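You operate a simulated robot arm through the tools that you are given. There is no shell and no other tool.

Carry out the task below with a simulated robot arm. There is one attempt and no reset: what you move stays moved.

## Task
Top the bath up between its marks and warm it to 50 C.
Fine: use the jug and put it back, lid on again, switched on till the READY lamp lights. Set down upright: water jug.

It is judged by the outcome, as a careful person would: the job done as asked, and still so three seconds after it is handed in. It fails if anything else is knocked over, pushed out of place, dropped, spilled or broken. A push-on lid holds only when it is set on centred and level and pressed home; a screw cap is set on level and turned clockwise until tight.

## Robot
A 6-joint arm with a two-finger gripper, fixed in place. Base frame: the origin is at the foot of the arm, x ahead of it, y to its left, z up; the work surface is at about z = 0.9. Lengths are in m, angles in degrees, forces in N, time in s.
Its first joint turns from -166.0 to 166.0 degrees. Payload 3.43 kg.
The TCP is the grasp point between the finger pads, 0.02 m short of the fingertips. In the tool frame z runs along the fingers and y along their closing line. Largest opening 0.19 m; the body of the gripper starts 0.248 m behind the TCP.
Orientation is that of the tool frame in the base frame, as a unit quaternion [w, x, y, z]. With the fingers straight down and closing along the base's y, the tool's x points along the base's -x, its y along +y and its z along -z.

## Interface
- The arm moves only by the tool arm_command. Its argument "commands" is a list of rows, each a list of 7 numbers: the shift along the base's x, y, z in m, then the turn, a rotation vector about the base's x, y, z in rad, then the gripper command, from -1 (shut) to 1 (fully open), values between in proportion. In form: [[x, y, z, ax, ay, az, hand], ...]. A call has 1 to 20 rows; each row shifts and turns the commanded pose from where the row before left it. Rows are played at 5 a second. More than 0.05 m and 8.6 degrees between two rows, or a gripper value outside its range, and nothing of the call is played. A pose out of reach is approached as far as the arm can. The call stops where the force on the tool passes 90 N (or 10 N more than at its start, if that is more) or the arm is blocked; 0.2 s more then pass. Each finger travels about 0.045 m/s and halts on what it meets, pressing with about 23 N; the grip force reading is that of the motor and also rises with nothing between the fingers. The clock runs only during rows and for 0.2 s after the last one: add rows that do not move to give the fingers time. It gives the time, the measured TCP pose, the force on the tool (base axes), the opening and the grip force at its end, in the units of the frame above (readings bear some noise), with the torque about the TCP (base axes, N m) and any sound that the robot's microphone picked up, and new pictures: "pictures" is both (left out), scene, wrist or none.
- Cameras (640 x 400 px; columns grow to the right, rows downward): "scene" is fixed at [0.0504, 0.6497, 1.6692]; the picture's right is [-0.49, -0.87, 0.00], its down [-0.52, 0.29, -0.80] and it looks along [0.70, -0.39, -0.59] (base axes); focal length 325 px, centre (320, 200). "wrist" rides on the gripper at [0.071, -0.008, -0.288] in the tool frame; the picture's right is [0.12, 0.99, 0.00], its down [-0.96, 0.12, -0.25] and it looks along [-0.25, 0.03, 0.97] (tool axes); focal length 261 px, centre (320, 200). There is no depth. A picture from a camera that has moved, and an enlarged one, comes with that camera's place and axes in the base frame and with its lens.
- raise_lower(by): slides the trunk up (or, below 0, down) by that many m; the arm rides with it, the base frame stays. It gives what a move gives, with no picture.
- close_up(camera, box): a new picture of the part [left, top, right, bottom] of that camera's present view, enlarged. The clock stands still meanwhile.
- hand_in(): hands the job in; it is judged then, once.

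Nothing tells you positions but the pictures and the camera data. Unless the task says otherwise, let go and move clear before handing in.

The tools are called by a JSON object that holds its "method" and its "body". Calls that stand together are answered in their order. arm_command: Moves the arm, as the interface text tells. Its arguments: {"type":"object","properties":{"commands":{"type":"array","items":{"type":"array","items":{"type":"number"}}},"pictures":{"type":"string","enum":["both","scene","wrist","none"]}},"required":["commands"]} The other tools are called the same way: raise_lower (by) slides the trunk up or down; close_up (camera, box) takes an enlarged picture of a part of a camera's view; hand_in () hands the job in.

At the start:

```text
t: 0.0
tool_pos: [0.6571, 0.0389, 1.4001]
orientation: [0.0, -0.001, 1.0, 0.0]
force: [-0.5, 0.9, 0.1]
ft_torque: [0.02, -0.03, -0.01]
width: 0.1901
grip_force: 0.1
trunk travel left (down, up): [-0.24, 0.0]
```

scene: 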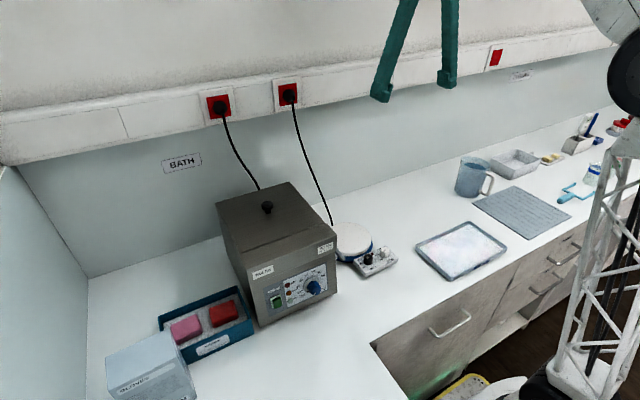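
wrist: 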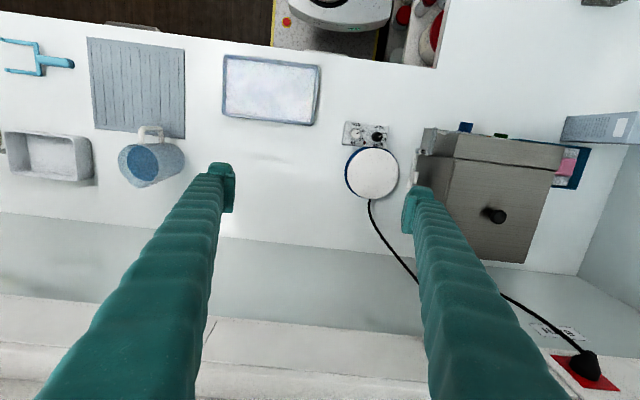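

I see a bath (brown box with lidded top and knob, control panel in front) at left of the bench, a jug of water to the right, and plugs on the wall. I'll look closer before moving.

{"method": "close_up", "body": {"camera": "scene", "box": [200, 170, 400, 330]}}

{"method": "close_up", "body": {"camera": "scene", "box": [250, 230, 350, 310]}}

{"method": "close_up", "body": {"camera": "scene", "box": [420, 130, 560, 242]}}

{"method": "close_up", "body": {"camera": "scene", "box": [180, 60, 320, 172]}}

{"method": "close_up", "body": {"camera": "wrist", "box": [320, 100, 640, 300]}}

{"method": "close_up", "body": {"camera": "wrist", "box": [80, 100, 240, 200]}}

```text
2.50 times, centred on (300, 250) of scene
camera zoom: at [0.0504, 0.6497, 1.6692], right [-0.49, -0.87, 0.0], down [-0.52, 0.29, -0.8], along [0.7, -0.39, -0.59], focal length 813 px, centre (370, 75)
```

zoom: 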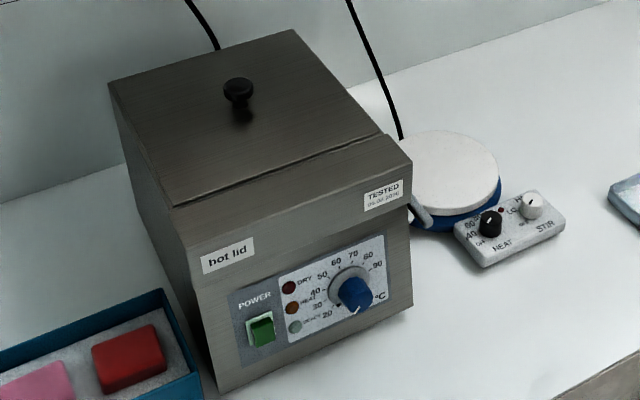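

```text
5.00 times, centred on (300, 270) of scene
camera zoom: at [0.0504, 0.6497, 1.6692], right [-0.49, -0.87, 0.0], down [-0.52, 0.29, -0.8], along [0.7, -0.39, -0.59], focal length 1626 px, centre (420, -150)
```

zoom: 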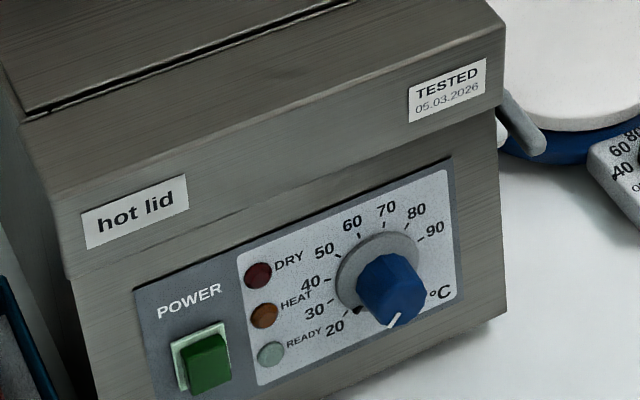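

```text
3.57 times, centred on (490, 186) of scene
camera zoom: at [0.0504, 0.6497, 1.6692], right [-0.49, -0.87, 0.0], down [-0.52, 0.29, -0.8], along [0.7, -0.39, -0.59], focal length 1162 px, centre (-287, 250)
```

zoom: 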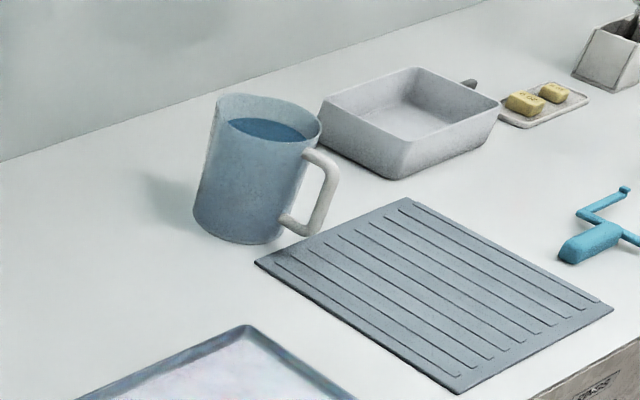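

```text
3.57 times, centred on (250, 116) of scene
camera zoom: at [0.0504, 0.6497, 1.6692], right [-0.49, -0.87, 0.0], down [-0.52, 0.29, -0.8], along [0.7, -0.39, -0.59], focal length 1162 px, centre (570, 500)
```

zoom: 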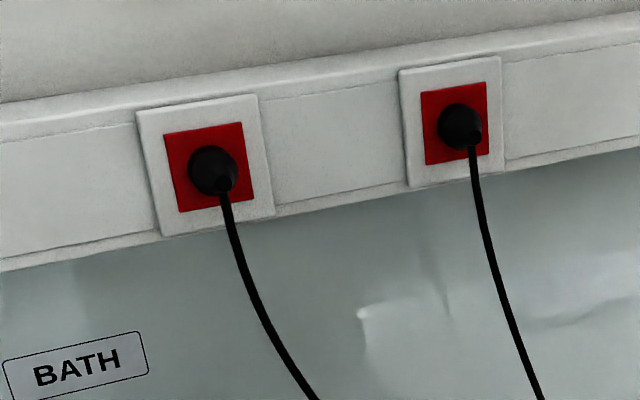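

```text
2.00 times, centred on (480, 200) of wrist
camera zoom: at [0.585, 0.0318, 1.6884], right [-0.12, 0.99, 0.0], down [0.96, 0.12, 0.25], along [0.25, 0.03, -0.97], focal length 521 px, centre (0, 200)
```

zoom: 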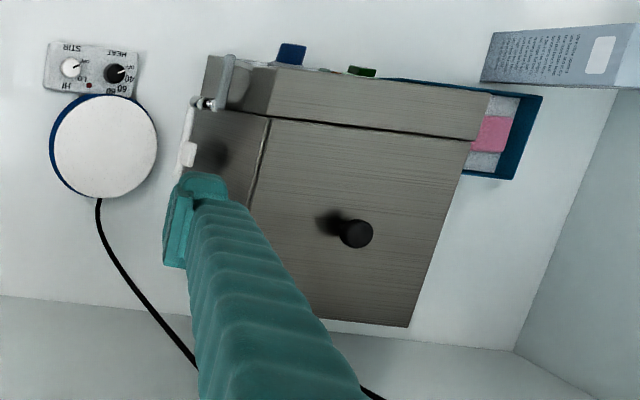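

```text
4.00 times, centred on (160, 150) of wrist
camera zoom: at [0.585, 0.0318, 1.6884], right [-0.12, 0.99, 0.0], down [0.96, 0.12, 0.25], along [0.25, 0.03, -0.97], focal length 1043 px, centre (960, 400)
```

zoom: 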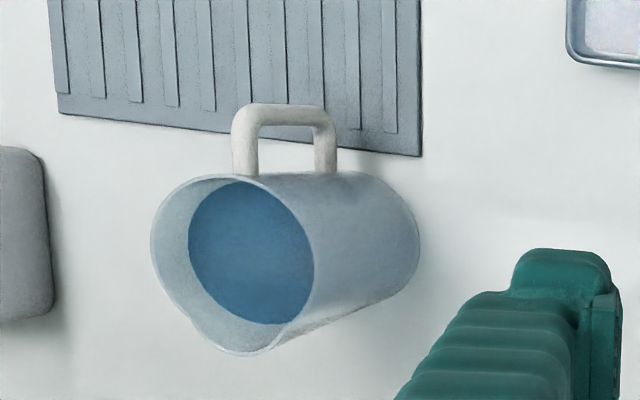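

The bath stands at about x 0.55–0.83, y 0.32–0.55, with its top at z≈1.12 and the lid knob near (0.717, 0.439, 1.147). The jug is near (0.72, -0.43), and there is free bench around (0.73, -0.10) for the lid. I'll move above the lid for a better look.

{"method": "arm_command", "body": {"commands": [[0.01, 0.04, 0, 0, 0, 0, 1], [0.01, 0.04, 0, 0, 0, 0, 1], [0.01, 0.04, 0, 0, 0, 0, 1], [0.01, 0.04, 0, 0, 0, 0, 1], [0.01, 0.04, 0, 0, 0, 0, 1], [0.01, 0.04, 0, 0, 0, 0, 0.5], [0, 0.04, 0, 0, 0, 0, 0.2], [0, 0.04, 0, 0, 0, 0, -0.2], [0, 0.04, 0, 0, 0, 0, -0.3], [0, 0.04, 0, 0, 0, 0, -0.4], [0, 0, 0, 0, 0, 0, -0.4], [0, 0, 0, 0, 0, 0, -0.4]]}}

```text
t: 2.6
tool_pos: [0.6964, 0.4317, 1.3452]
orientation: [0.003, 0.0, 1.0, 0.002]
force: [-0.8, 0.1, 0.0]
ft_torque: [0.0, 0.0, 0.01]
width: 0.0569
grip_force: 0.1
out of reach, approached as far as the arm can: row 3, 4, 5, 6, 7, 8, 9, 10
trunk travel left (down, up): [-0.24, 0.0]
camera wrist: at [0.6241, 0.4225, 1.632], right [-0.12, 0.99, 0.0], down [0.96, 0.11, 0.25], along [0.25, 0.03, -0.97], focal length 261 px, centre (320, 200)
```

scene: 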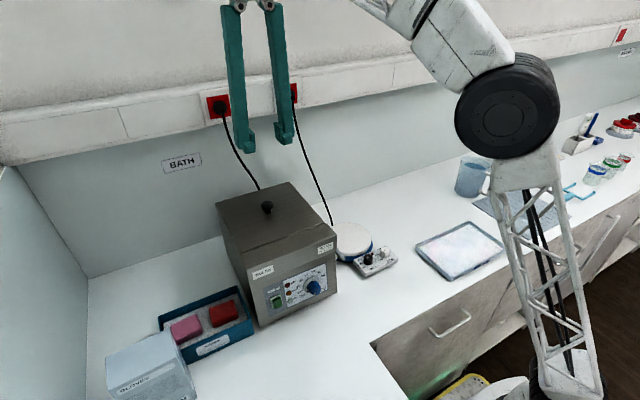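
wrist: 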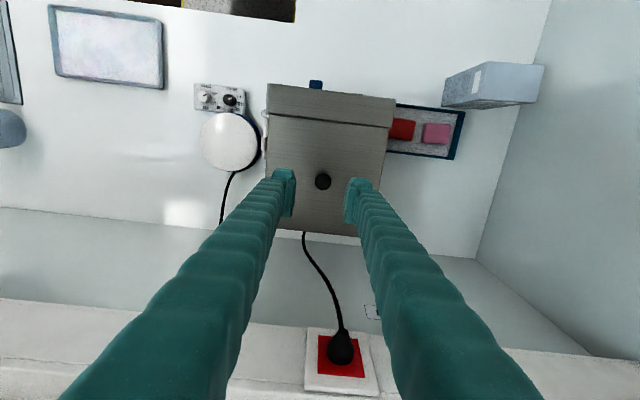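

The arm was at the edge of its reach at that height. I'll lower towards the lid knob, which I place near (0.715, 0.439).

{"method": "arm_command", "body": {"commands": [[0, 0, -0.04, 0, 0, 0, -0.4], [0, 0, -0.04, 0, 0, 0, -0.4], [0, 0, -0.04, 0, 0, 0, -0.4], [0, 0, -0.03, 0, 0, 0, -0.4], [0, 0, 0, 0, 0, 0, -0.4]]}}

```text
t: 3.8
tool_pos: [0.6934, 0.4284, 1.1945]
orientation: [0.0, 0.0, 1.0, -0.001]
force: [0.1, 0.2, 0.8]
ft_torque: [-0.02, 0.0, 0.03]
width: 0.057
grip_force: 0.1
trunk travel left (down, up): [-0.24, 0.0]
camera wrist: at [0.6233, 0.4212, 1.482], right [-0.12, 0.99, 0.0], down [0.96, 0.12, 0.25], along [0.25, 0.03, -0.97], focal length 261 px, centre (320, 200)
```

scene: 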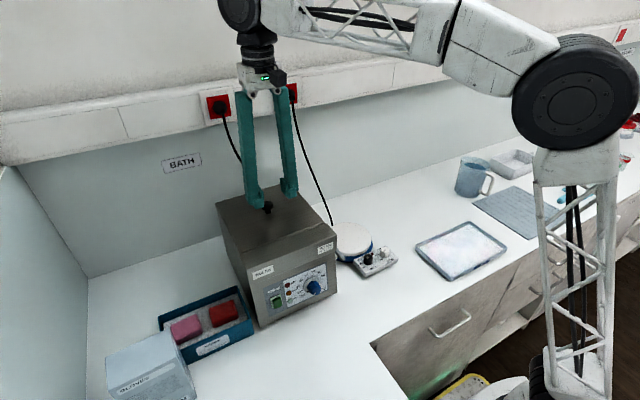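
wrist: 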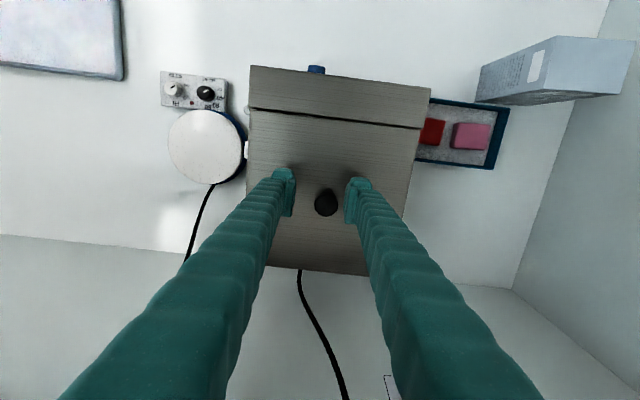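

The knob is just ahead of and between the fingers. I'll zoom in to fix its position before gripping.

{"method": "close_up", "body": {"camera": "wrist", "box": [240, 150, 400, 250]}}

{"method": "close_up", "body": {"camera": "scene", "box": [220, 170, 320, 232]}}

{"method": "close_up", "body": {"camera": "scene", "box": [310, 210, 410, 272]}}

```text
4.00 times, centred on (320, 200) of wrist
camera zoom: at [0.6233, 0.4212, 1.482], right [-0.12, 0.99, 0.0], down [0.96, 0.12, 0.25], along [0.25, 0.03, -0.97], focal length 1043 px, centre (320, 200)
```

zoom: 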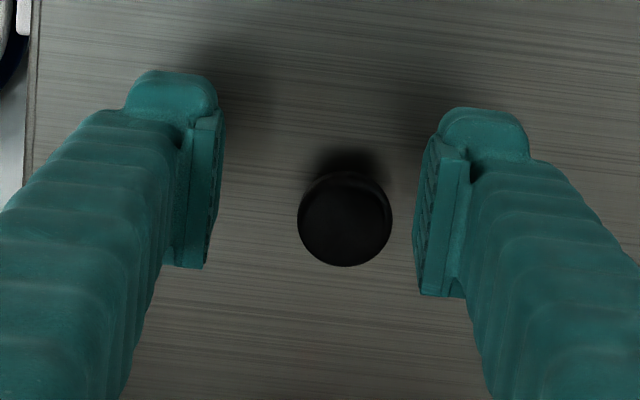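

```text
6.40 times, centred on (270, 201) of scene
camera zoom: at [0.0504, 0.6497, 1.6692], right [-0.49, -0.87, 0.0], down [-0.52, 0.29, -0.8], along [0.7, -0.39, -0.59], focal length 2082 px, centre (640, 194)
```

zoom: 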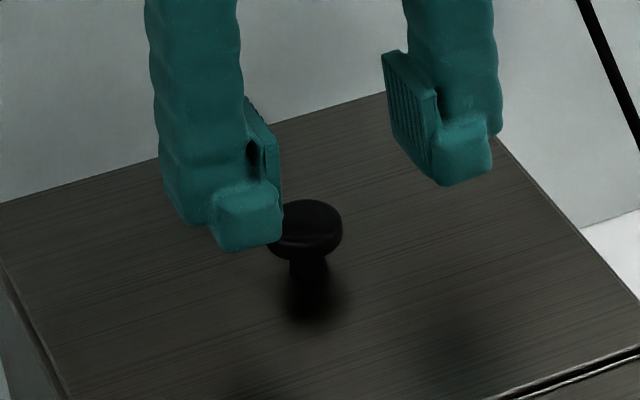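

```text
6.40 times, centred on (360, 241) of scene
camera zoom: at [0.0504, 0.6497, 1.6692], right [-0.49, -0.87, 0.0], down [-0.52, 0.29, -0.8], along [0.7, -0.39, -0.59], focal length 2082 px, centre (64, -62)
```

zoom: 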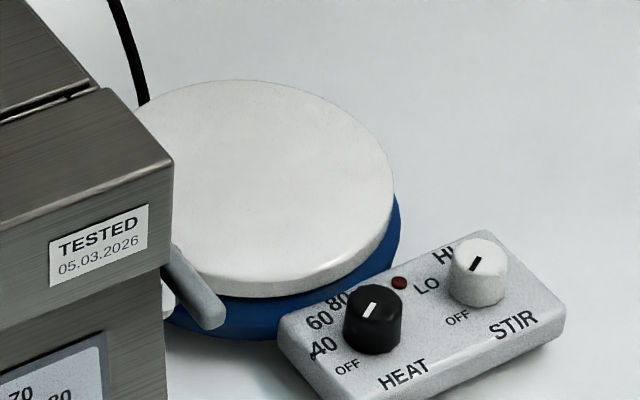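

The knob head is centred near (0.7146, 0.438, 1.15). I'll centre on it, lower and close.

{"method": "arm_command", "body": {"commands": [[0.0212, 0.0096, 0, 0, 0, 0, -0.4], [0, 0, -0.025, 0, 0, 0, -0.4], [0, 0, -0.023, 0, 0, 0, -0.4], [0, 0, 0, 0, 0, 0, -0.4], [0, 0, 0, 0, 0, 0, -1], [0, 0, 0, 0, 0, 0, -1], [0, 0, 0, 0, 0, 0, -1], [0, 0, 0, 0, 0, 0, -1]]}}

```text
t: 5.6
tool_pos: [0.7166, 0.4399, 1.1473]
orientation: [-0.001, 0.0, 1.0, 0.0]
force: [0.0, 0.2, -1.3]
ft_torque: [0.02, -0.01, 0.0]
width: 0.0306
grip_force: 22.5
trunk travel left (down, up): [-0.24, 0.0]
camera wrist: at [0.6451, 0.4319, 1.4342], right [-0.12, 0.99, 0.0], down [0.96, 0.12, 0.25], along [0.25, 0.03, -0.97], focal length 261 px, centre (320, 200)
```

scene: 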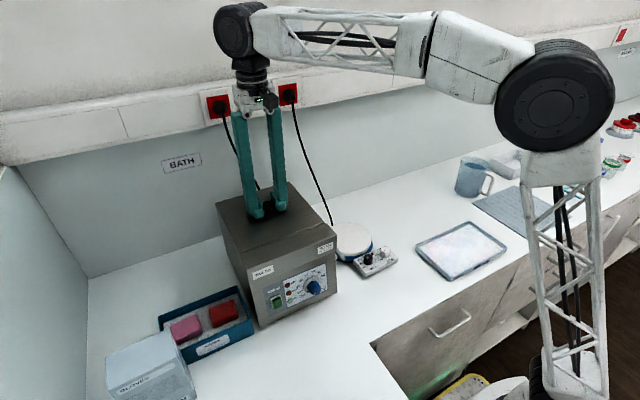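
wrist: 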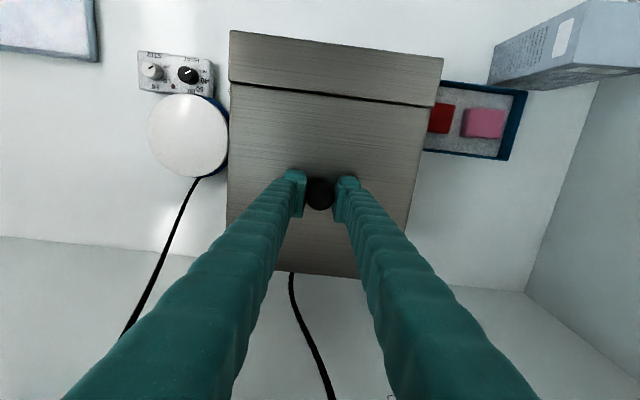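

The knob is held (0.031 m wide). I'll lift the lid slowly and watch the force.

{"method": "arm_command", "body": {"commands": [[0, 0, 0.004, 0, 0, 0, -1], [0, 0, 0.004, 0, 0, 0, -1], [0, 0, 0.006, 0, 0, 0, -1], [0, 0, 0.01, 0, 0, 0, -1], [0, 0, 0.016, 0, 0, 0, -1], [0, 0, 0, 0, 0, 0, -1]]}}

```text
t: 7.0
tool_pos: [0.7166, 0.4386, 1.1866]
orientation: [-0.001, 0.0, 1.0, 0.0]
force: [0.5, 0.5, -2.8]
ft_torque: [0.02, -0.04, 0.02]
width: 0.0309
grip_force: 23.3
trunk travel left (down, up): [-0.24, 0.0]
camera wrist: at [0.646, 0.4321, 1.4747], right [-0.12, 0.99, 0.0], down [0.96, 0.12, 0.25], along [0.25, 0.03, -0.97], focal length 261 px, centre (320, 200)
```

scene: 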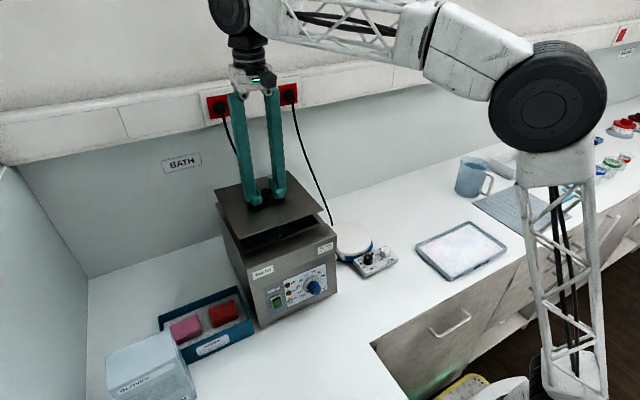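
wrist: 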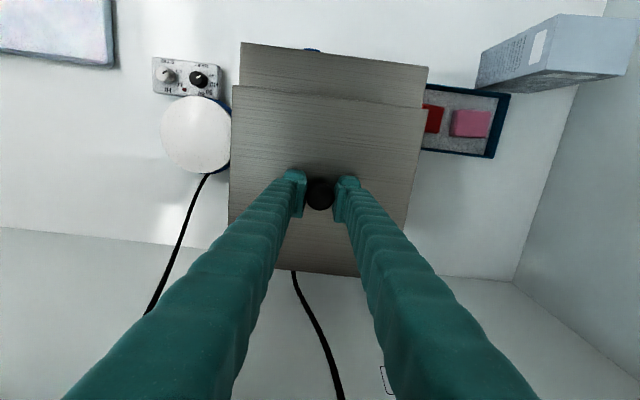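

The lid is free and weighs about 0.3 kg. I'll raise it and carry it over to the clear bench near (0.73, -0.10).

{"method": "arm_command", "body": {"commands": [[0, 0, 0.03, 0, 0, 0, -1], [0, 0, 0.03, 0, 0, 0, -1], [0, -0.03, 0, 0, 0, 0, -1], [0, -0.04, 0, 0, 0, 0, -1], [0, -0.04, 0, 0, 0, 0, -1], [0, -0.04, 0, 0, 0, 0, -1], [0, -0.04, 0, 0, 0, 0, -1], [0, -0.04, 0, 0, 0, 0, -1], [0, -0.04, 0, 0, 0, 0, -1], [0, -0.04, 0, 0, 0, 0, -1], [0, -0.04, 0, 0, 0, 0, -1], [0, -0.04, 0, 0, 0, 0, -1], [0, -0.04, 0, 0, 0, 0, -1], [0, -0.04, 0, 0, 0, 0, -1], [0.01, -0.04, 0, 0, 0, 0, -1], [0, -0.03, 0, 0, 0, 0, -1], [0, 0, -0.03, 0, 0, 0, -1], [0, 0, -0.03, 0, 0, 0, -1], [0, 0, 0, 0, 0, 0, -1]]}}

```text
t: 11.0
tool_pos: [0.7262, -0.1028, 1.1836]
orientation: [0.0, 0.001, 1.0, 0.0]
force: [0.2, -0.8, -3.9]
ft_torque: [0.0, 0.01, -0.01]
width: 0.0304
grip_force: 23.0
trunk travel left (down, up): [-0.24, 0.0]
camera wrist: at [0.654, -0.1105, 1.4723], right [-0.12, 0.99, 0.0], down [0.96, 0.12, 0.25], along [0.25, 0.03, -0.97], focal length 261 px, centre (320, 200)
```

scene: 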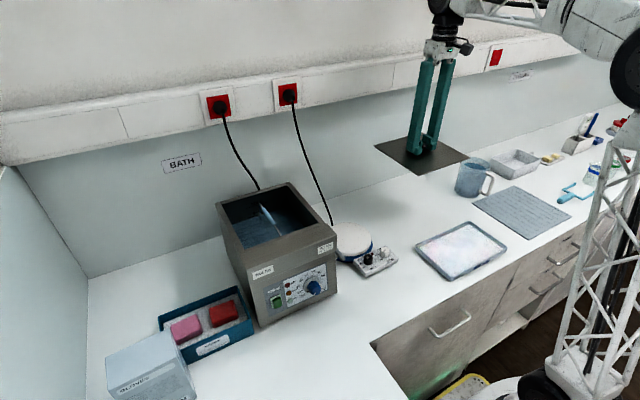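
wrist: 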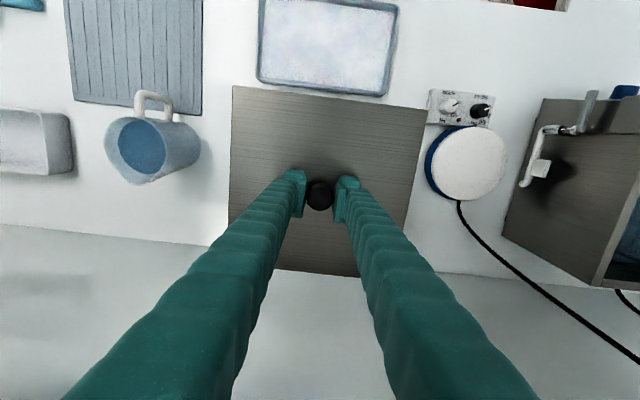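

{"method": "close_up", "body": {"camera": "scene", "box": [210, 175, 340, 255]}}

{"method": "close_up", "body": {"camera": "wrist", "box": [480, 70, 640, 170]}}

{"method": "close_up", "body": {"camera": "wrist", "box": [60, 70, 220, 200]}}

{"method": "close_up", "body": {"camera": "scene", "box": [440, 130, 540, 210]}}

```text
4.92 times, centred on (275, 215) of scene
camera zoom: at [0.0504, 0.6497, 1.6692], right [-0.49, -0.87, 0.0], down [-0.52, 0.29, -0.8], along [0.7, -0.39, -0.59], focal length 1601 px, centre (542, 126)
```

zoom: 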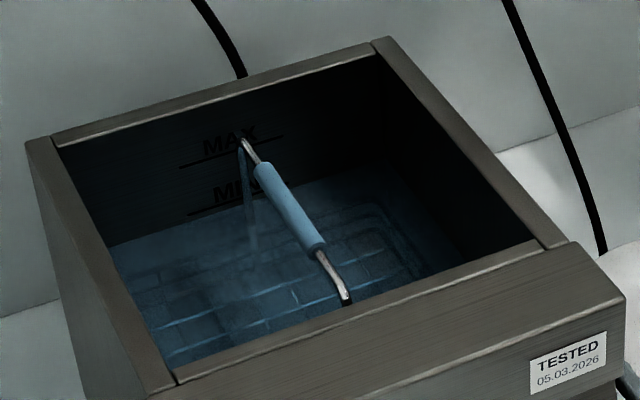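

```text
4.00 times, centred on (560, 120) of wrist
camera zoom: at [0.654, -0.1105, 1.4723], right [-0.12, 0.99, 0.0], down [0.96, 0.12, 0.25], along [0.25, 0.03, -0.97], focal length 1043 px, centre (-640, 520)
```

zoom: 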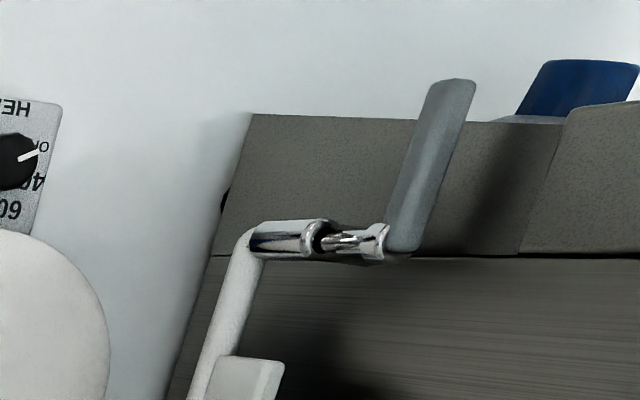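

```text
3.08 times, centred on (140, 135) of wrist
camera zoom: at [0.654, -0.1105, 1.4723], right [-0.12, 0.99, 0.0], down [0.96, 0.12, 0.25], along [0.25, 0.03, -0.97], focal length 802 px, centre (874, 400)
```

zoom: 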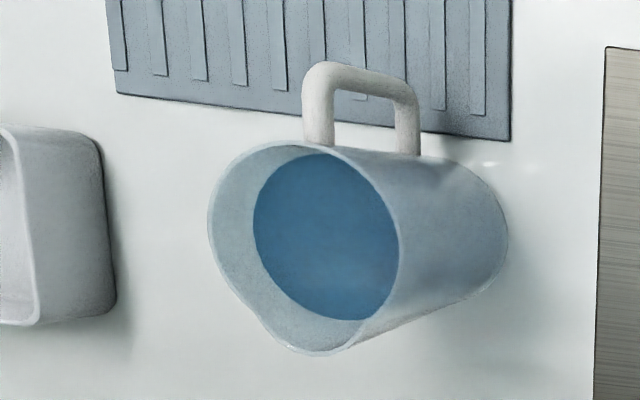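

```text
5.00 times, centred on (490, 170) of scene
camera zoom: at [0.0504, 0.6497, 1.6692], right [-0.49, -0.87, 0.0], down [-0.52, 0.29, -0.8], along [0.7, -0.39, -0.59], focal length 1626 px, centre (-530, 350)
```

zoom: 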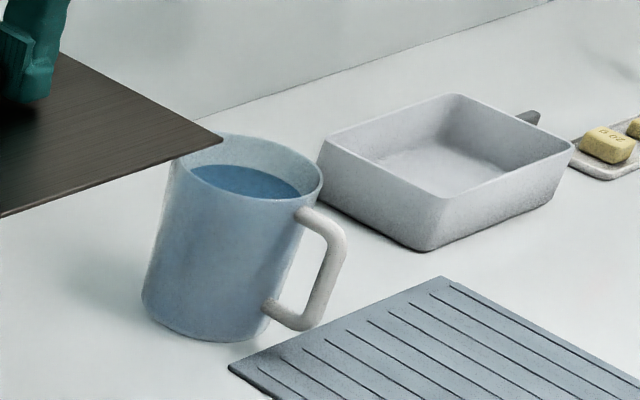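

The lid is over the clear bench. In the bath, MIN and MAX lines show on the back wall and the water is below MIN; a basket handle stands inside. I'll lower the lid to the bench.

{"method": "arm_command", "body": {"commands": [[0, 0, -0.04, 0, 0, 0, -1], [0, 0, -0.04, 0, 0, 0, -1], [0, 0, -0.04, 0, 0, 0, -1], [0, 0, -0.04, 0, 0, 0, -1], [0, 0, -0.03, 0, 0, 0, -1], [0, 0, -0.015, 0, 0, 0, -1], [0, 0, 0, 0, 0, 0, -1]]}}

```text
t: 12.6
tool_pos: [0.7271, -0.1017, 0.9821]
orientation: [-0.001, 0.0, 1.0, 0.0]
force: [1.3, -0.5, -3.0]
ft_torque: [-0.02, 0.0, 0.03]
width: 0.0308
grip_force: 22.5
trunk travel left (down, up): [-0.24, 0.0]
camera wrist: at [0.6558, -0.1092, 1.2696], right [-0.12, 0.99, 0.0], down [0.96, 0.12, 0.25], along [0.25, 0.03, -0.97], focal length 261 px, centre (320, 200)
```

scene: 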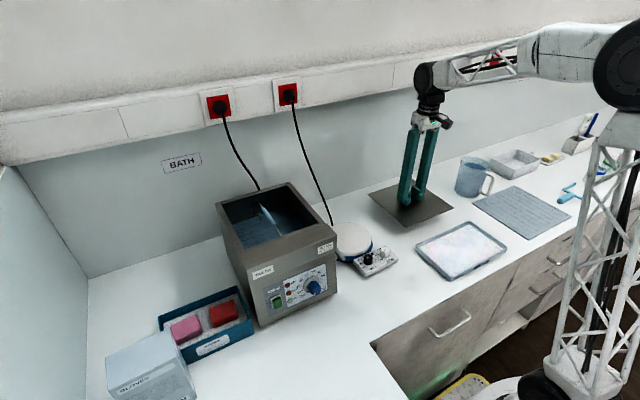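
wrist: 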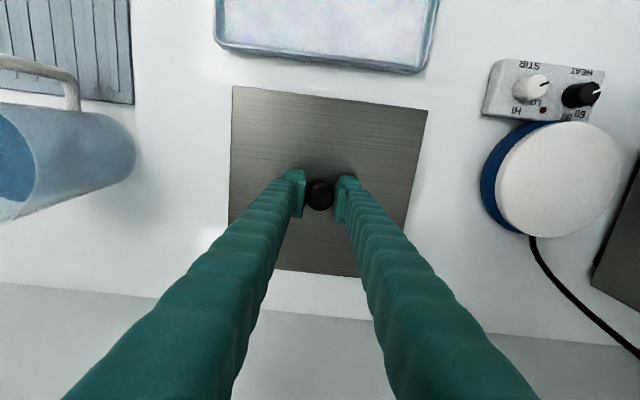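

The lid is over clear space with margin all round. I'll lower the last few centimetres in small steps and watch for contact.

{"method": "arm_command", "body": {"commands": [[0, 0, -0.015, 0, 0, 0, -1], [0, 0, -0.008, 0, 0, 0, -1], [0, 0, -0.005, 0, 0, 0, -1], [0, 0, -0.005, 0, 0, 0, -1], [0, 0, 0, 0, 0, 0, -1]], "pictures": "none"}}

```text
t: 13.8
tool_pos: [0.7265, -0.1013, 0.9481]
orientation: [0.0, 0.0, 1.0, 0.0]
force: [-0.8, 0.4, -2.6]
ft_torque: [0.01, -0.01, 0.01]
width: 0.0307
grip_force: 23.1
trunk travel left (down, up): [-0.24, 0.0]
```

{"method": "arm_command", "body": {"commands": [[0, 0, -0.004, 0, 0, 0, -1], [0, 0, -0.003, 0, 0, 0, -1], [0, 0, -0.002, 0, 0, 0, -1], [0, 0, 0, 0, 0, 0, -1]], "pictures": "scene"}}

{"method": "close_up", "body": {"camera": "scene", "box": [350, 150, 470, 240]}}

```text
t: 14.8
tool_pos: [0.7257, -0.101, 0.9398]
orientation: [0.0, -0.001, 1.0, 0.0]
force: [0.0, 0.4, -3.0]
ft_torque: [0.01, -0.01, 0.01]
width: 0.0309
grip_force: 23.1
trunk travel left (down, up): [-0.24, 0.0]
```

scene: 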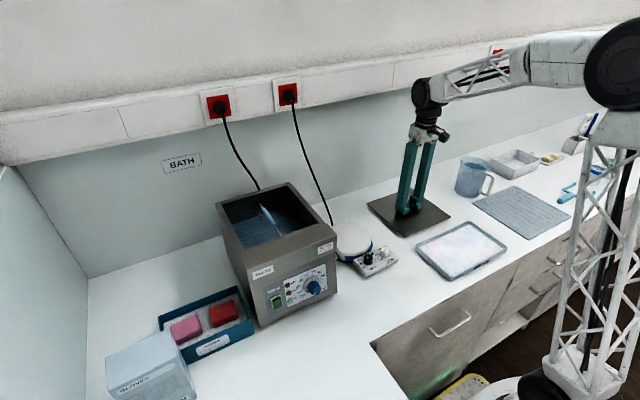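

```text
4.44 times, centred on (410, 195) of scene
camera zoom: at [0.0504, 0.6497, 1.6692], right [-0.49, -0.87, 0.0], down [-0.52, 0.29, -0.8], along [0.7, -0.39, -0.59], focal length 1446 px, centre (-80, 222)
```

zoom: 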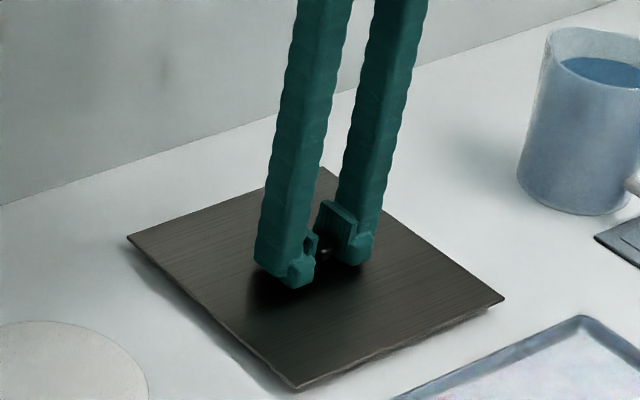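

Still a small gap. I'll continue down in 2 mm steps until the weight comes off.

{"method": "arm_command", "body": {"commands": [[0, 0, -0.002, 0, 0, 0, -1], [0, 0, -0.002, 0, 0, 0, -1], [0, 0, -0.002, 0, 0, 0, -1], [0, 0, 0, 0, 0, 0, -1]], "pictures": "none"}}

```text
t: 15.8
tool_pos: [0.7265, -0.101, 0.9336]
orientation: [-0.001, 0.0, 1.0, 0.001]
force: [0.3, 0.4, -3.0]
ft_torque: [0.01, -0.01, 0.0]
width: 0.0306
grip_force: 22.7
trunk travel left (down, up): [-0.24, 0.0]
```

{"method": "arm_command", "body": {"commands": [[0, 0, -0.002, 0, 0, 0, -1], [0, 0, -0.002, 0, 0, 0, -1], [0, 0, 0, 0, 0, 0, -1]], "pictures": "none"}}

{"method": "close_up", "body": {"camera": "scene", "box": [350, 150, 470, 240]}}

```text
t: 16.6
tool_pos: [0.7261, -0.1016, 0.9297]
orientation: [-0.001, 0.001, 1.0, 0.0]
force: [0.5, -0.2, -3.0]
ft_torque: [0.01, 0.01, 0.02]
width: 0.031
grip_force: 23.2
trunk travel left (down, up): [-0.24, 0.0]
```

```text
4.44 times, centred on (410, 195) of scene
camera zoom: at [0.0504, 0.6497, 1.6692], right [-0.49, -0.87, 0.0], down [-0.52, 0.29, -0.8], along [0.7, -0.39, -0.59], focal length 1446 px, centre (-80, 222)
```

zoom: 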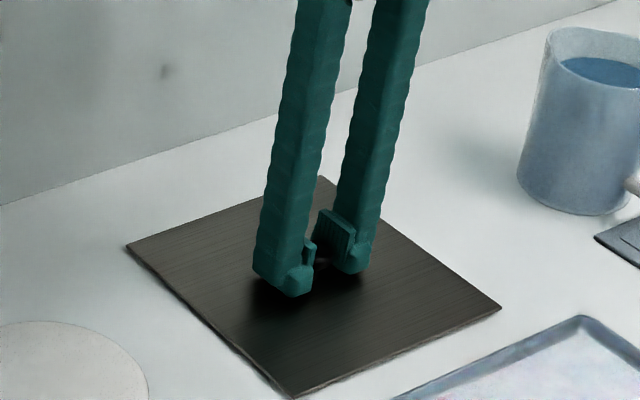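

{"method": "arm_command", "body": {"commands": [[0, 0, -0.0015, 0, 0, 0, -1], [0, 0, -0.0015, 0, 0, 0, -1], [0, 0, 0, 0, 0, 0, -1]], "pictures": "none"}}

```text
t: 17.4
tool_pos: [0.726, -0.101, 0.9275]
orientation: [0.0, 0.001, 1.0, 0.0]
force: [-0.2, 1.5, -2.0]
ft_torque: [0.01, -0.02, -0.01]
width: 0.0309
grip_force: 23.0
trunk travel left (down, up): [-0.24, 0.0]
```

{"method": "arm_command", "body": {"commands": [[0, 0, -0.0015, 0, 0, 0, -1], [0, 0, 0, 0, 0, 0, -1]], "pictures": "none"}}

```text
t: 18.0
tool_pos: [0.7267, -0.1014, 0.9256]
orientation: [0.001, 0.0, 1.0, 0.0]
force: [0.2, 1.7, 11.4]
ft_torque: [0.02, 0.09, -0.02]
width: 0.0307
grip_force: 22.8
trunk travel left (down, up): [-0.24, 0.0]
```

The lid is on the bench (contact at TCP z≈0.926). I'll let go and rise.

{"method": "arm_command", "body": {"commands": [[0, 0, 0.001, 0, 0, 0, -0.9], [0, 0, 0, 0, 0, 0, -0.4], [0, 0, 0, 0, 0, 0, -0.4], [0, 0, 0, 0, 0, 0, -0.4], [0, 0, 0.03, 0, 0, 0, -0.4], [0, 0, 0.05, 0, 0, 0, -0.4], [0, 0, 0.05, 0, 0, 0, -0.4], [0, 0, 0.05, 0, 0, 0, -0.4], [0, 0, 0.04, 0, 0, 0, -0.4], [0, 0, 0, 0, 0, 0, -0.4]]}}

```text
t: 20.2
tool_pos: [0.7289, -0.1001, 1.1474]
orientation: [0.0, 0.0, 1.0, 0.0]
force: [0.2, -0.5, -0.5]
ft_torque: [0.03, 0.0, 0.0]
width: 0.0568
grip_force: 0.1
trunk travel left (down, up): [-0.24, 0.0]
camera wrist: at [0.6568, -0.1083, 1.4356], right [-0.12, 0.99, 0.0], down [0.96, 0.12, 0.25], along [0.25, 0.03, -0.97], focal length 261 px, centre (320, 200)
```

scene: 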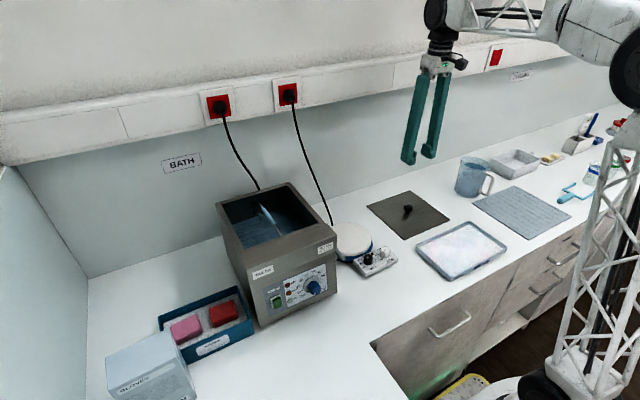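
wrist: 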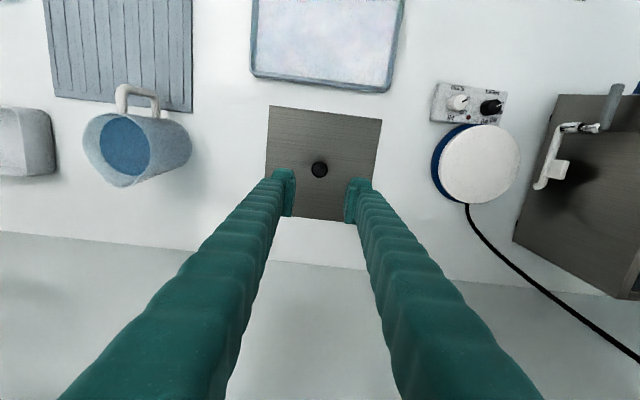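

The lid lies flat on the bench. Before pouring I want to check what the tap on the side of the bath is.

{"method": "arm_command", "body": {"commands": [[-0.03, 0.04, 0, 0, 0, 0, 0], [-0.03, 0.04, 0, 0, 0, 0, 0], [-0.03, 0.04, 0, 0, 0, 0, 0], [-0.03, 0.04, 0, 0, 0, 0, 0], [-0.03, 0.04, 0, 0, 0, 0, 0], [0, 0, 0, 0, 0, 0, 0]], "pictures": "wrist"}}

{"method": "close_up", "body": {"camera": "wrist", "box": [370, 110, 530, 260]}}

{"method": "close_up", "body": {"camera": "wrist", "box": [440, 100, 640, 260]}}

```text
t: 21.6
tool_pos: [0.5765, 0.0979, 1.1451]
orientation: [0.0, 0.0, 1.0, 0.0]
force: [-0.8, -0.1, 0.7]
ft_torque: [0.07, -0.03, 0.0]
width: 0.0949
grip_force: 0.1
trunk travel left (down, up): [-0.24, 0.0]
camera wrist: at [0.5055, 0.0902, 1.4335], right [-0.12, 0.99, 0.0], down [0.96, 0.12, 0.25], along [0.25, 0.03, -0.97], focal length 261 px, centre (320, 200)
```

wrist: 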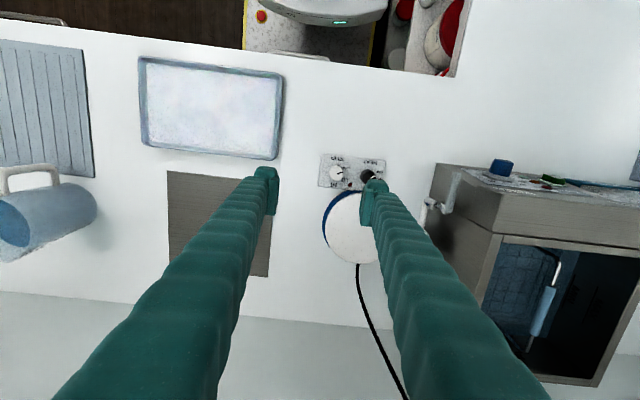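

```text
2.67 times, centred on (450, 185) of wrist
camera zoom: at [0.5055, 0.0902, 1.4335], right [-0.12, 0.99, 0.0], down [0.96, 0.12, 0.25], along [0.25, 0.03, -0.97], focal length 695 px, centre (-27, 240)
```

zoom: 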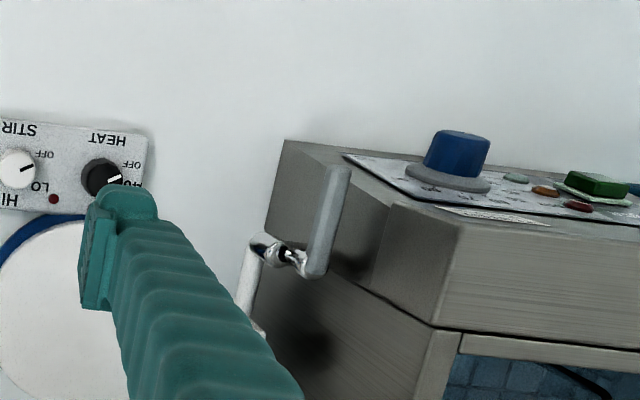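

```text
2.50 times, centred on (540, 180) of wrist
camera zoom: at [0.5055, 0.0902, 1.4335], right [-0.12, 0.99, 0.0], down [0.96, 0.12, 0.25], along [0.25, 0.03, -0.97], focal length 652 px, centre (-230, 250)
```

zoom: 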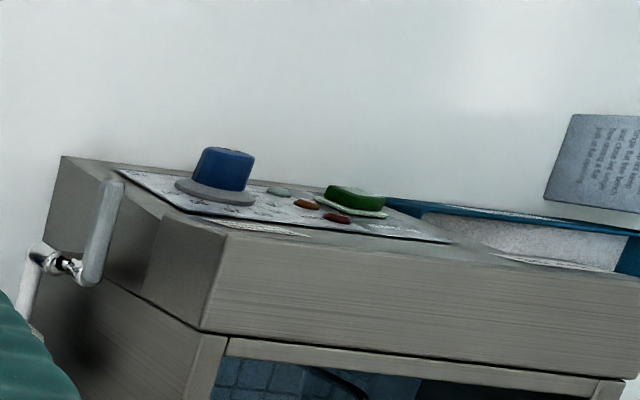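

The side fitting is a tap with no sign of a leak, so I'll leave it alone. The jug is at about (0.717, -0.422), 0.13 m tall, handle towards the robot and spout towards the wall. I'll turn the tool to about 25° below horizontal and come up behind the handle, so the fingers can take the sides of the jug.

{"method": "arm_command", "body": {"commands": [[-0.006, -0.04, 0, 0, -0.126, 0, 0.5], [-0.006, -0.04, 0, 0, -0.126, 0, 0.79], [-0.006, -0.04, 0, 0, -0.126, 0, 0.79], [-0.006, -0.04, 0, 0, -0.126, 0, 0.79], [-0.006, -0.04, 0, 0, -0.126, 0, 0.79], [-0.006, -0.04, 0, 0, -0.126, 0, 0.79], [-0.006, -0.04, 0, 0, -0.126, 0, 0.79], [-0.006, -0.04, 0, 0, -0.126, 0, 0.79], [-0.006, -0.04, 0, 0, -0.126, 0, 0.79], [-0.006, -0.04, 0, 0, 0, 0, 0.79], [-0.006, -0.04, 0, 0, 0, 0, 0.79], [-0.006, -0.04, -0.02, 0, 0, 0, 0.79], [-0.006, -0.04, -0.025, 0, 0, 0, 0.79], [0, 0, 0, 0, 0, 0, 0.79]]}}

```text
t: 23.5
tool_pos: [0.5649, 0.0943, 1.1568]
orientation: [0.478, -0.269, 0.823, 0.146]
force: [0.3, -0.2, -0.6]
ft_torque: [-0.05, -0.05, -0.12]
width: 0.1701
grip_force: 0.0
trunk travel left (down, up): [-0.24, 0.0]
stopped in row 9: the arm was blocked; the commanded pose is now the measured one
camera wrist: at [0.3376, -0.0767, 1.2391], right [-0.63, 0.77, -0.12], down [0.14, 0.26, 0.95], along [0.77, 0.58, -0.27], focal length 261 px, centre (320, 200)
```

scene: 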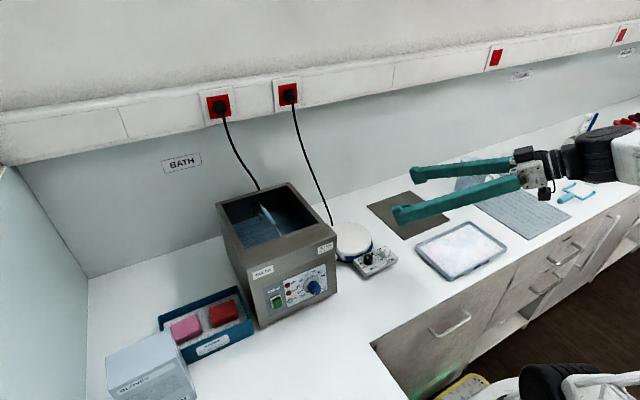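
wrist: 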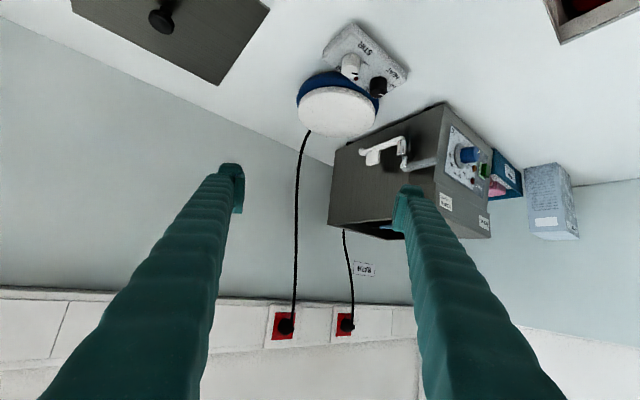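

The arm stopped part-way in an odd posture without any contact force, with the TCP near (0.565, 0.094, 1.157). I'll look at its configuration before moving on.

{"method": "close_up", "body": {"camera": "scene", "box": [400, 100, 640, 400]}}

{"method": "arm_command", "body": {"commands": [[0, 0, 0, 0, 0, 0, 0.79], [0, 0, 0, 0, 0, 0, 0.79]]}}

```text
1.33 times, centred on (520, 250) of scene
camera zoom: at [0.0504, 0.6497, 1.6692], right [-0.49, -0.87, 0.0], down [-0.52, 0.29, -0.8], along [0.7, -0.39, -0.59], focal length 434 px, centre (53, 133)
```

zoom: 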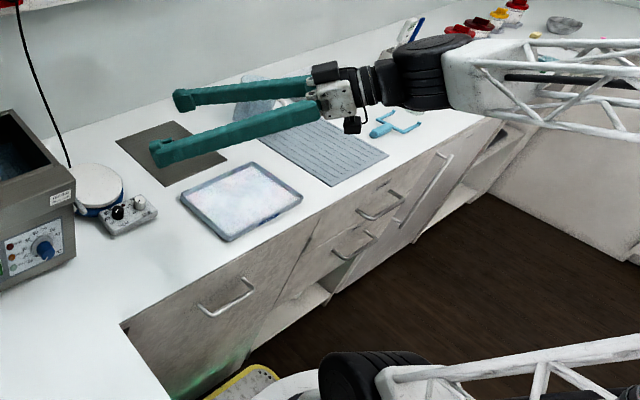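

```text
t: 24.1
tool_pos: [0.5657, 0.0932, 1.1551]
orientation: [0.476, -0.268, 0.825, 0.147]
force: [0.8, 1.0, -0.3]
ft_torque: [0.05, -0.01, 0.02]
width: 0.1699
grip_force: 0.1
trunk travel left (down, up): [-0.24, 0.0]
camera wrist: at [0.3389, -0.0779, 1.2384], right [-0.63, 0.77, -0.12], down [0.14, 0.26, 0.95], along [0.77, 0.58, -0.27], focal length 261 px, centre (320, 200)
```

scene: 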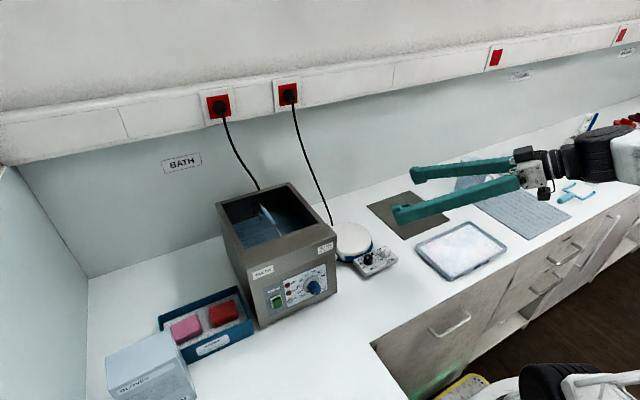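
wrist: 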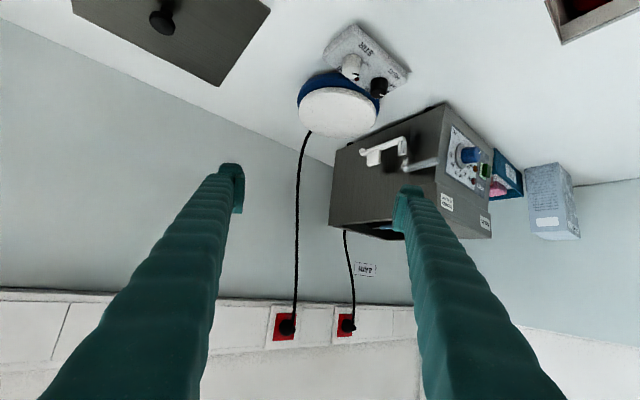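

The tool was pointing horizontally too close to the base, which folded the arm. I'll unwind back to tool-down while moving the TCP outward.

{"method": "arm_command", "body": {"commands": [[0.01, 0, 0.01, -0.031, 0.1017, -0.0572, 0.79], [0.01, 0, 0.01, -0.031, 0.1017, -0.0572, 0.79], [0.01, 0, 0.01, -0.031, 0.1017, -0.0572, 0.79], [0, 0, 0, 0, 0, 0, 0.79]]}}

```text
t: 25.1
tool_pos: [0.5984, 0.0874, 1.1827]
orientation: [0.344, -0.189, 0.914, 0.105]
force: [-0.4, -0.4, -0.7]
ft_torque: [0.01, 0.04, -0.02]
width: 0.1702
grip_force: 0.1
trunk travel left (down, up): [-0.24, 0.0]
camera wrist: at [0.3832, -0.0308, 1.3491], right [-0.5, 0.87, -0.02], down [0.47, 0.29, 0.83], along [0.73, 0.41, -0.55], focal length 261 px, centre (320, 200)
```

scene: 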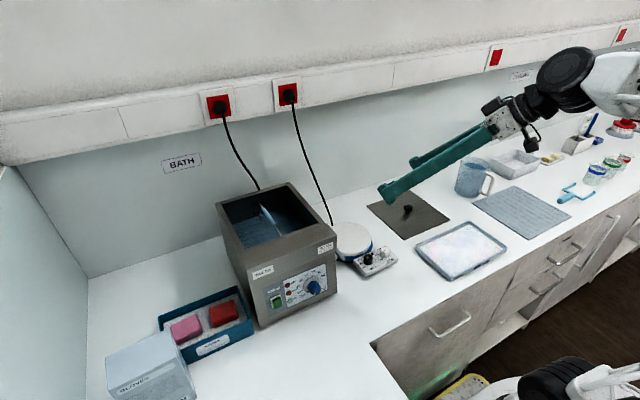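
wrist: 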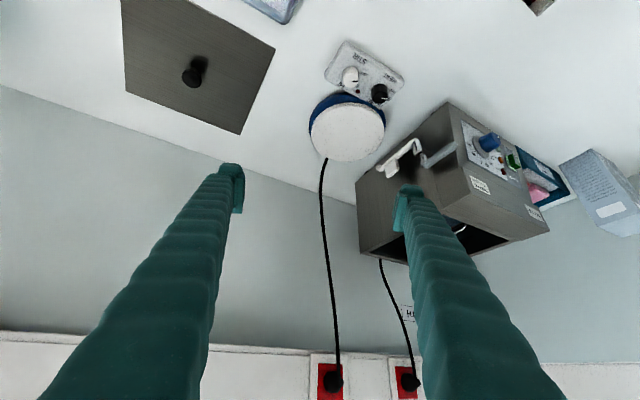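

It is unwinding smoothly, so I'll continue.

{"method": "arm_command", "body": {"commands": [[0.01, -0.01, 0.005, -0.031, 0.1017, -0.0572, 0.79], [0.01, -0.01, 0.005, -0.031, 0.1017, -0.0572, 0.79], [0.01, -0.01, 0.005, -0.031, 0.1017, -0.0572, 0.79], [0.01, -0.01, 0, -0.031, 0.1017, -0.0572, 0.79], [0.01, -0.01, 0, -0.031, 0.1017, -0.0572, 0.79], [0.01, -0.01, 0, -0.031, 0.1017, -0.0572, 0.79], [0, 0, 0, 0, 0, 0, 0.79], [0, 0, 0, 0, 0, 0, 0.79]]}}

```text
t: 26.9
tool_pos: [0.659, 0.0284, 1.1972]
orientation: [0.048, -0.023, 0.998, 0.015]
force: [0.3, -0.7, -1.2]
ft_torque: [0.01, 0.03, -0.02]
width: 0.1698
grip_force: 0.2
trunk travel left (down, up): [-0.24, 0.0]
camera wrist: at [0.5602, 0.0083, 1.4768], right [-0.17, 0.99, 0.01], down [0.93, 0.15, 0.34], along [0.34, 0.07, -0.94], focal length 261 px, centre (320, 200)
```

scene: 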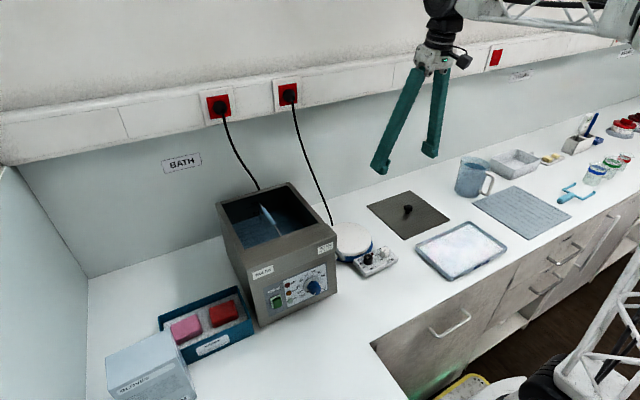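
wrist: 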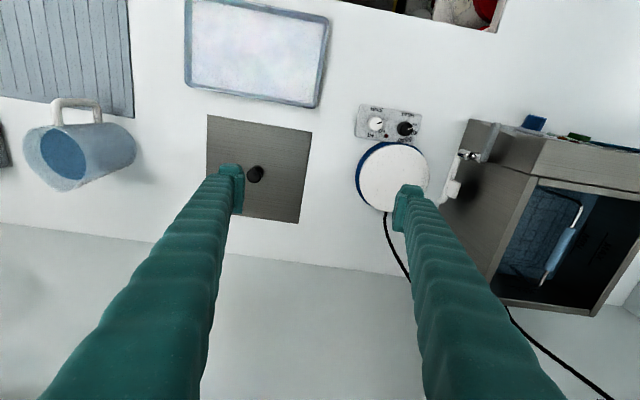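

Recovered to tool-down. Now I'll translate to the jug's side before pitching the tool.

{"method": "arm_command", "body": {"commands": [[0, -0.045, 0, 0.0045, 0.009, -0.0027, 0.79], [0, -0.045, 0, 0.0045, 0.009, -0.0027, 0.79], [0, -0.045, 0, 0.0045, 0.009, -0.0027, 0.79], [0, -0.045, 0, 0.0045, 0.009, -0.0027, 0.79], [0, -0.045, 0, 0.0045, 0.009, -0.0027, 0.79], [0, -0.045, 0, 0.0045, 0.009, -0.0027, 0.79], [0, -0.045, 0, 0.0045, 0.009, -0.0027, 0.79], [0, -0.045, 0, 0.0045, 0.009, -0.0027, 0.79], [0, -0.045, 0, 0.0045, 0.009, -0.0027, 0.79], [0, -0.045, 0, 0.0045, 0.009, -0.0027, 0.79], [0, 0, 0, 0, 0, 0, 0.79]]}}

```text
t: 29.3
tool_pos: [0.6577, -0.4202, 1.1984]
orientation: [0.004, -0.009, 0.999, 0.038]
force: [0.2, -0.2, -0.2]
ft_torque: [0.08, 0.04, 0.04]
width: 0.1698
grip_force: 0.0
trunk travel left (down, up): [-0.24, 0.0]
camera wrist: at [0.5849, -0.4515, 1.4839], right [-0.14, 0.99, 0.07], down [0.96, 0.11, 0.26], along [0.25, 0.11, -0.96], focal length 261 px, centre (320, 200)
```

scene: 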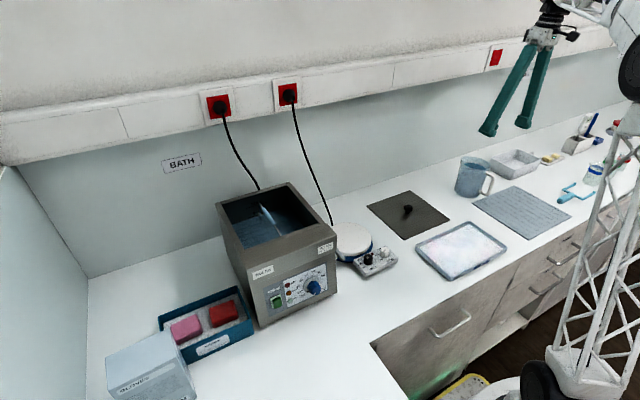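
wrist: 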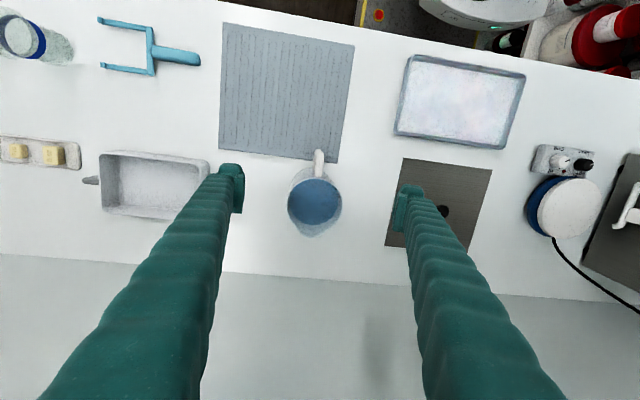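

{"method": "close_up", "body": {"camera": "wrist", "box": [260, 130, 380, 250]}}

```text
3.33 times, centred on (320, 190) of wrist
camera zoom: at [0.5849, -0.4515, 1.4839], right [-0.14, 0.99, 0.07], down [0.96, 0.11, 0.26], along [0.25, 0.11, -0.96], focal length 869 px, centre (320, 233)
```

zoom: 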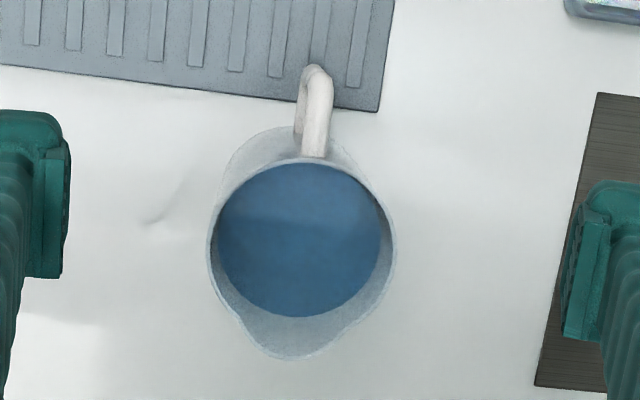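

The jug's axis is at about (0.713, -0.410), with handle and spout aligned along x. I'll pitch the tool gradually while staying above rim height.

{"method": "arm_command", "body": {"commands": [[0, 0.01, 0, -0.076, 0.008, -0.018, 0.79], [-0.005, 0, -0.005, 0, -0.126, 0, 0.79], [-0.005, 0, -0.005, 0, -0.126, 0, 0.79], [-0.005, 0, -0.005, 0, -0.126, 0, 0.79], [-0.005, 0, -0.005, 0, -0.126, 0, 0.79], [0, 0, 0, 0, 0, 0, 0.79]]}}

```text
t: 30.7
tool_pos: [0.6375, -0.4124, 1.1781]
orientation: [0.251, 0.001, 0.968, -0.001]
force: [0.3, -0.1, -0.3]
ft_torque: [-0.06, 0.0, -0.02]
width: 0.1701
grip_force: 0.0
trunk travel left (down, up): [-0.24, 0.0]
camera wrist: at [0.4362, -0.4189, 1.3964], right [-0.1, 0.99, -0.06], down [0.72, 0.12, 0.68], along [0.68, 0.03, -0.73], focal length 261 px, centre (320, 200)
```

scene: 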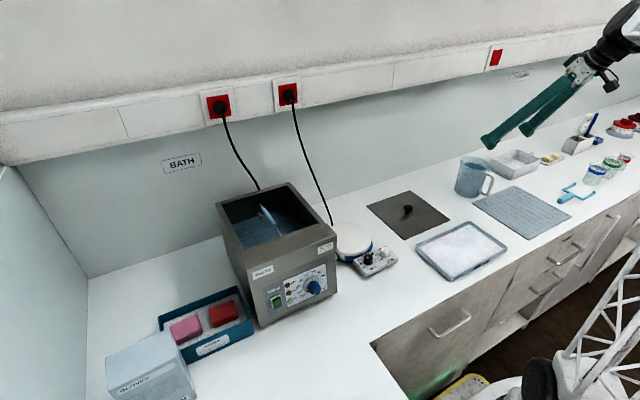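
wrist: 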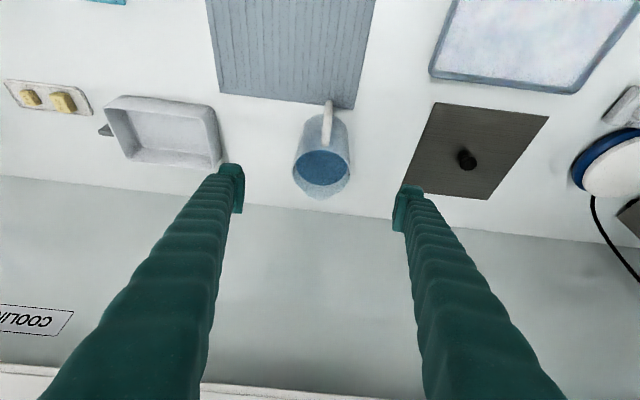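

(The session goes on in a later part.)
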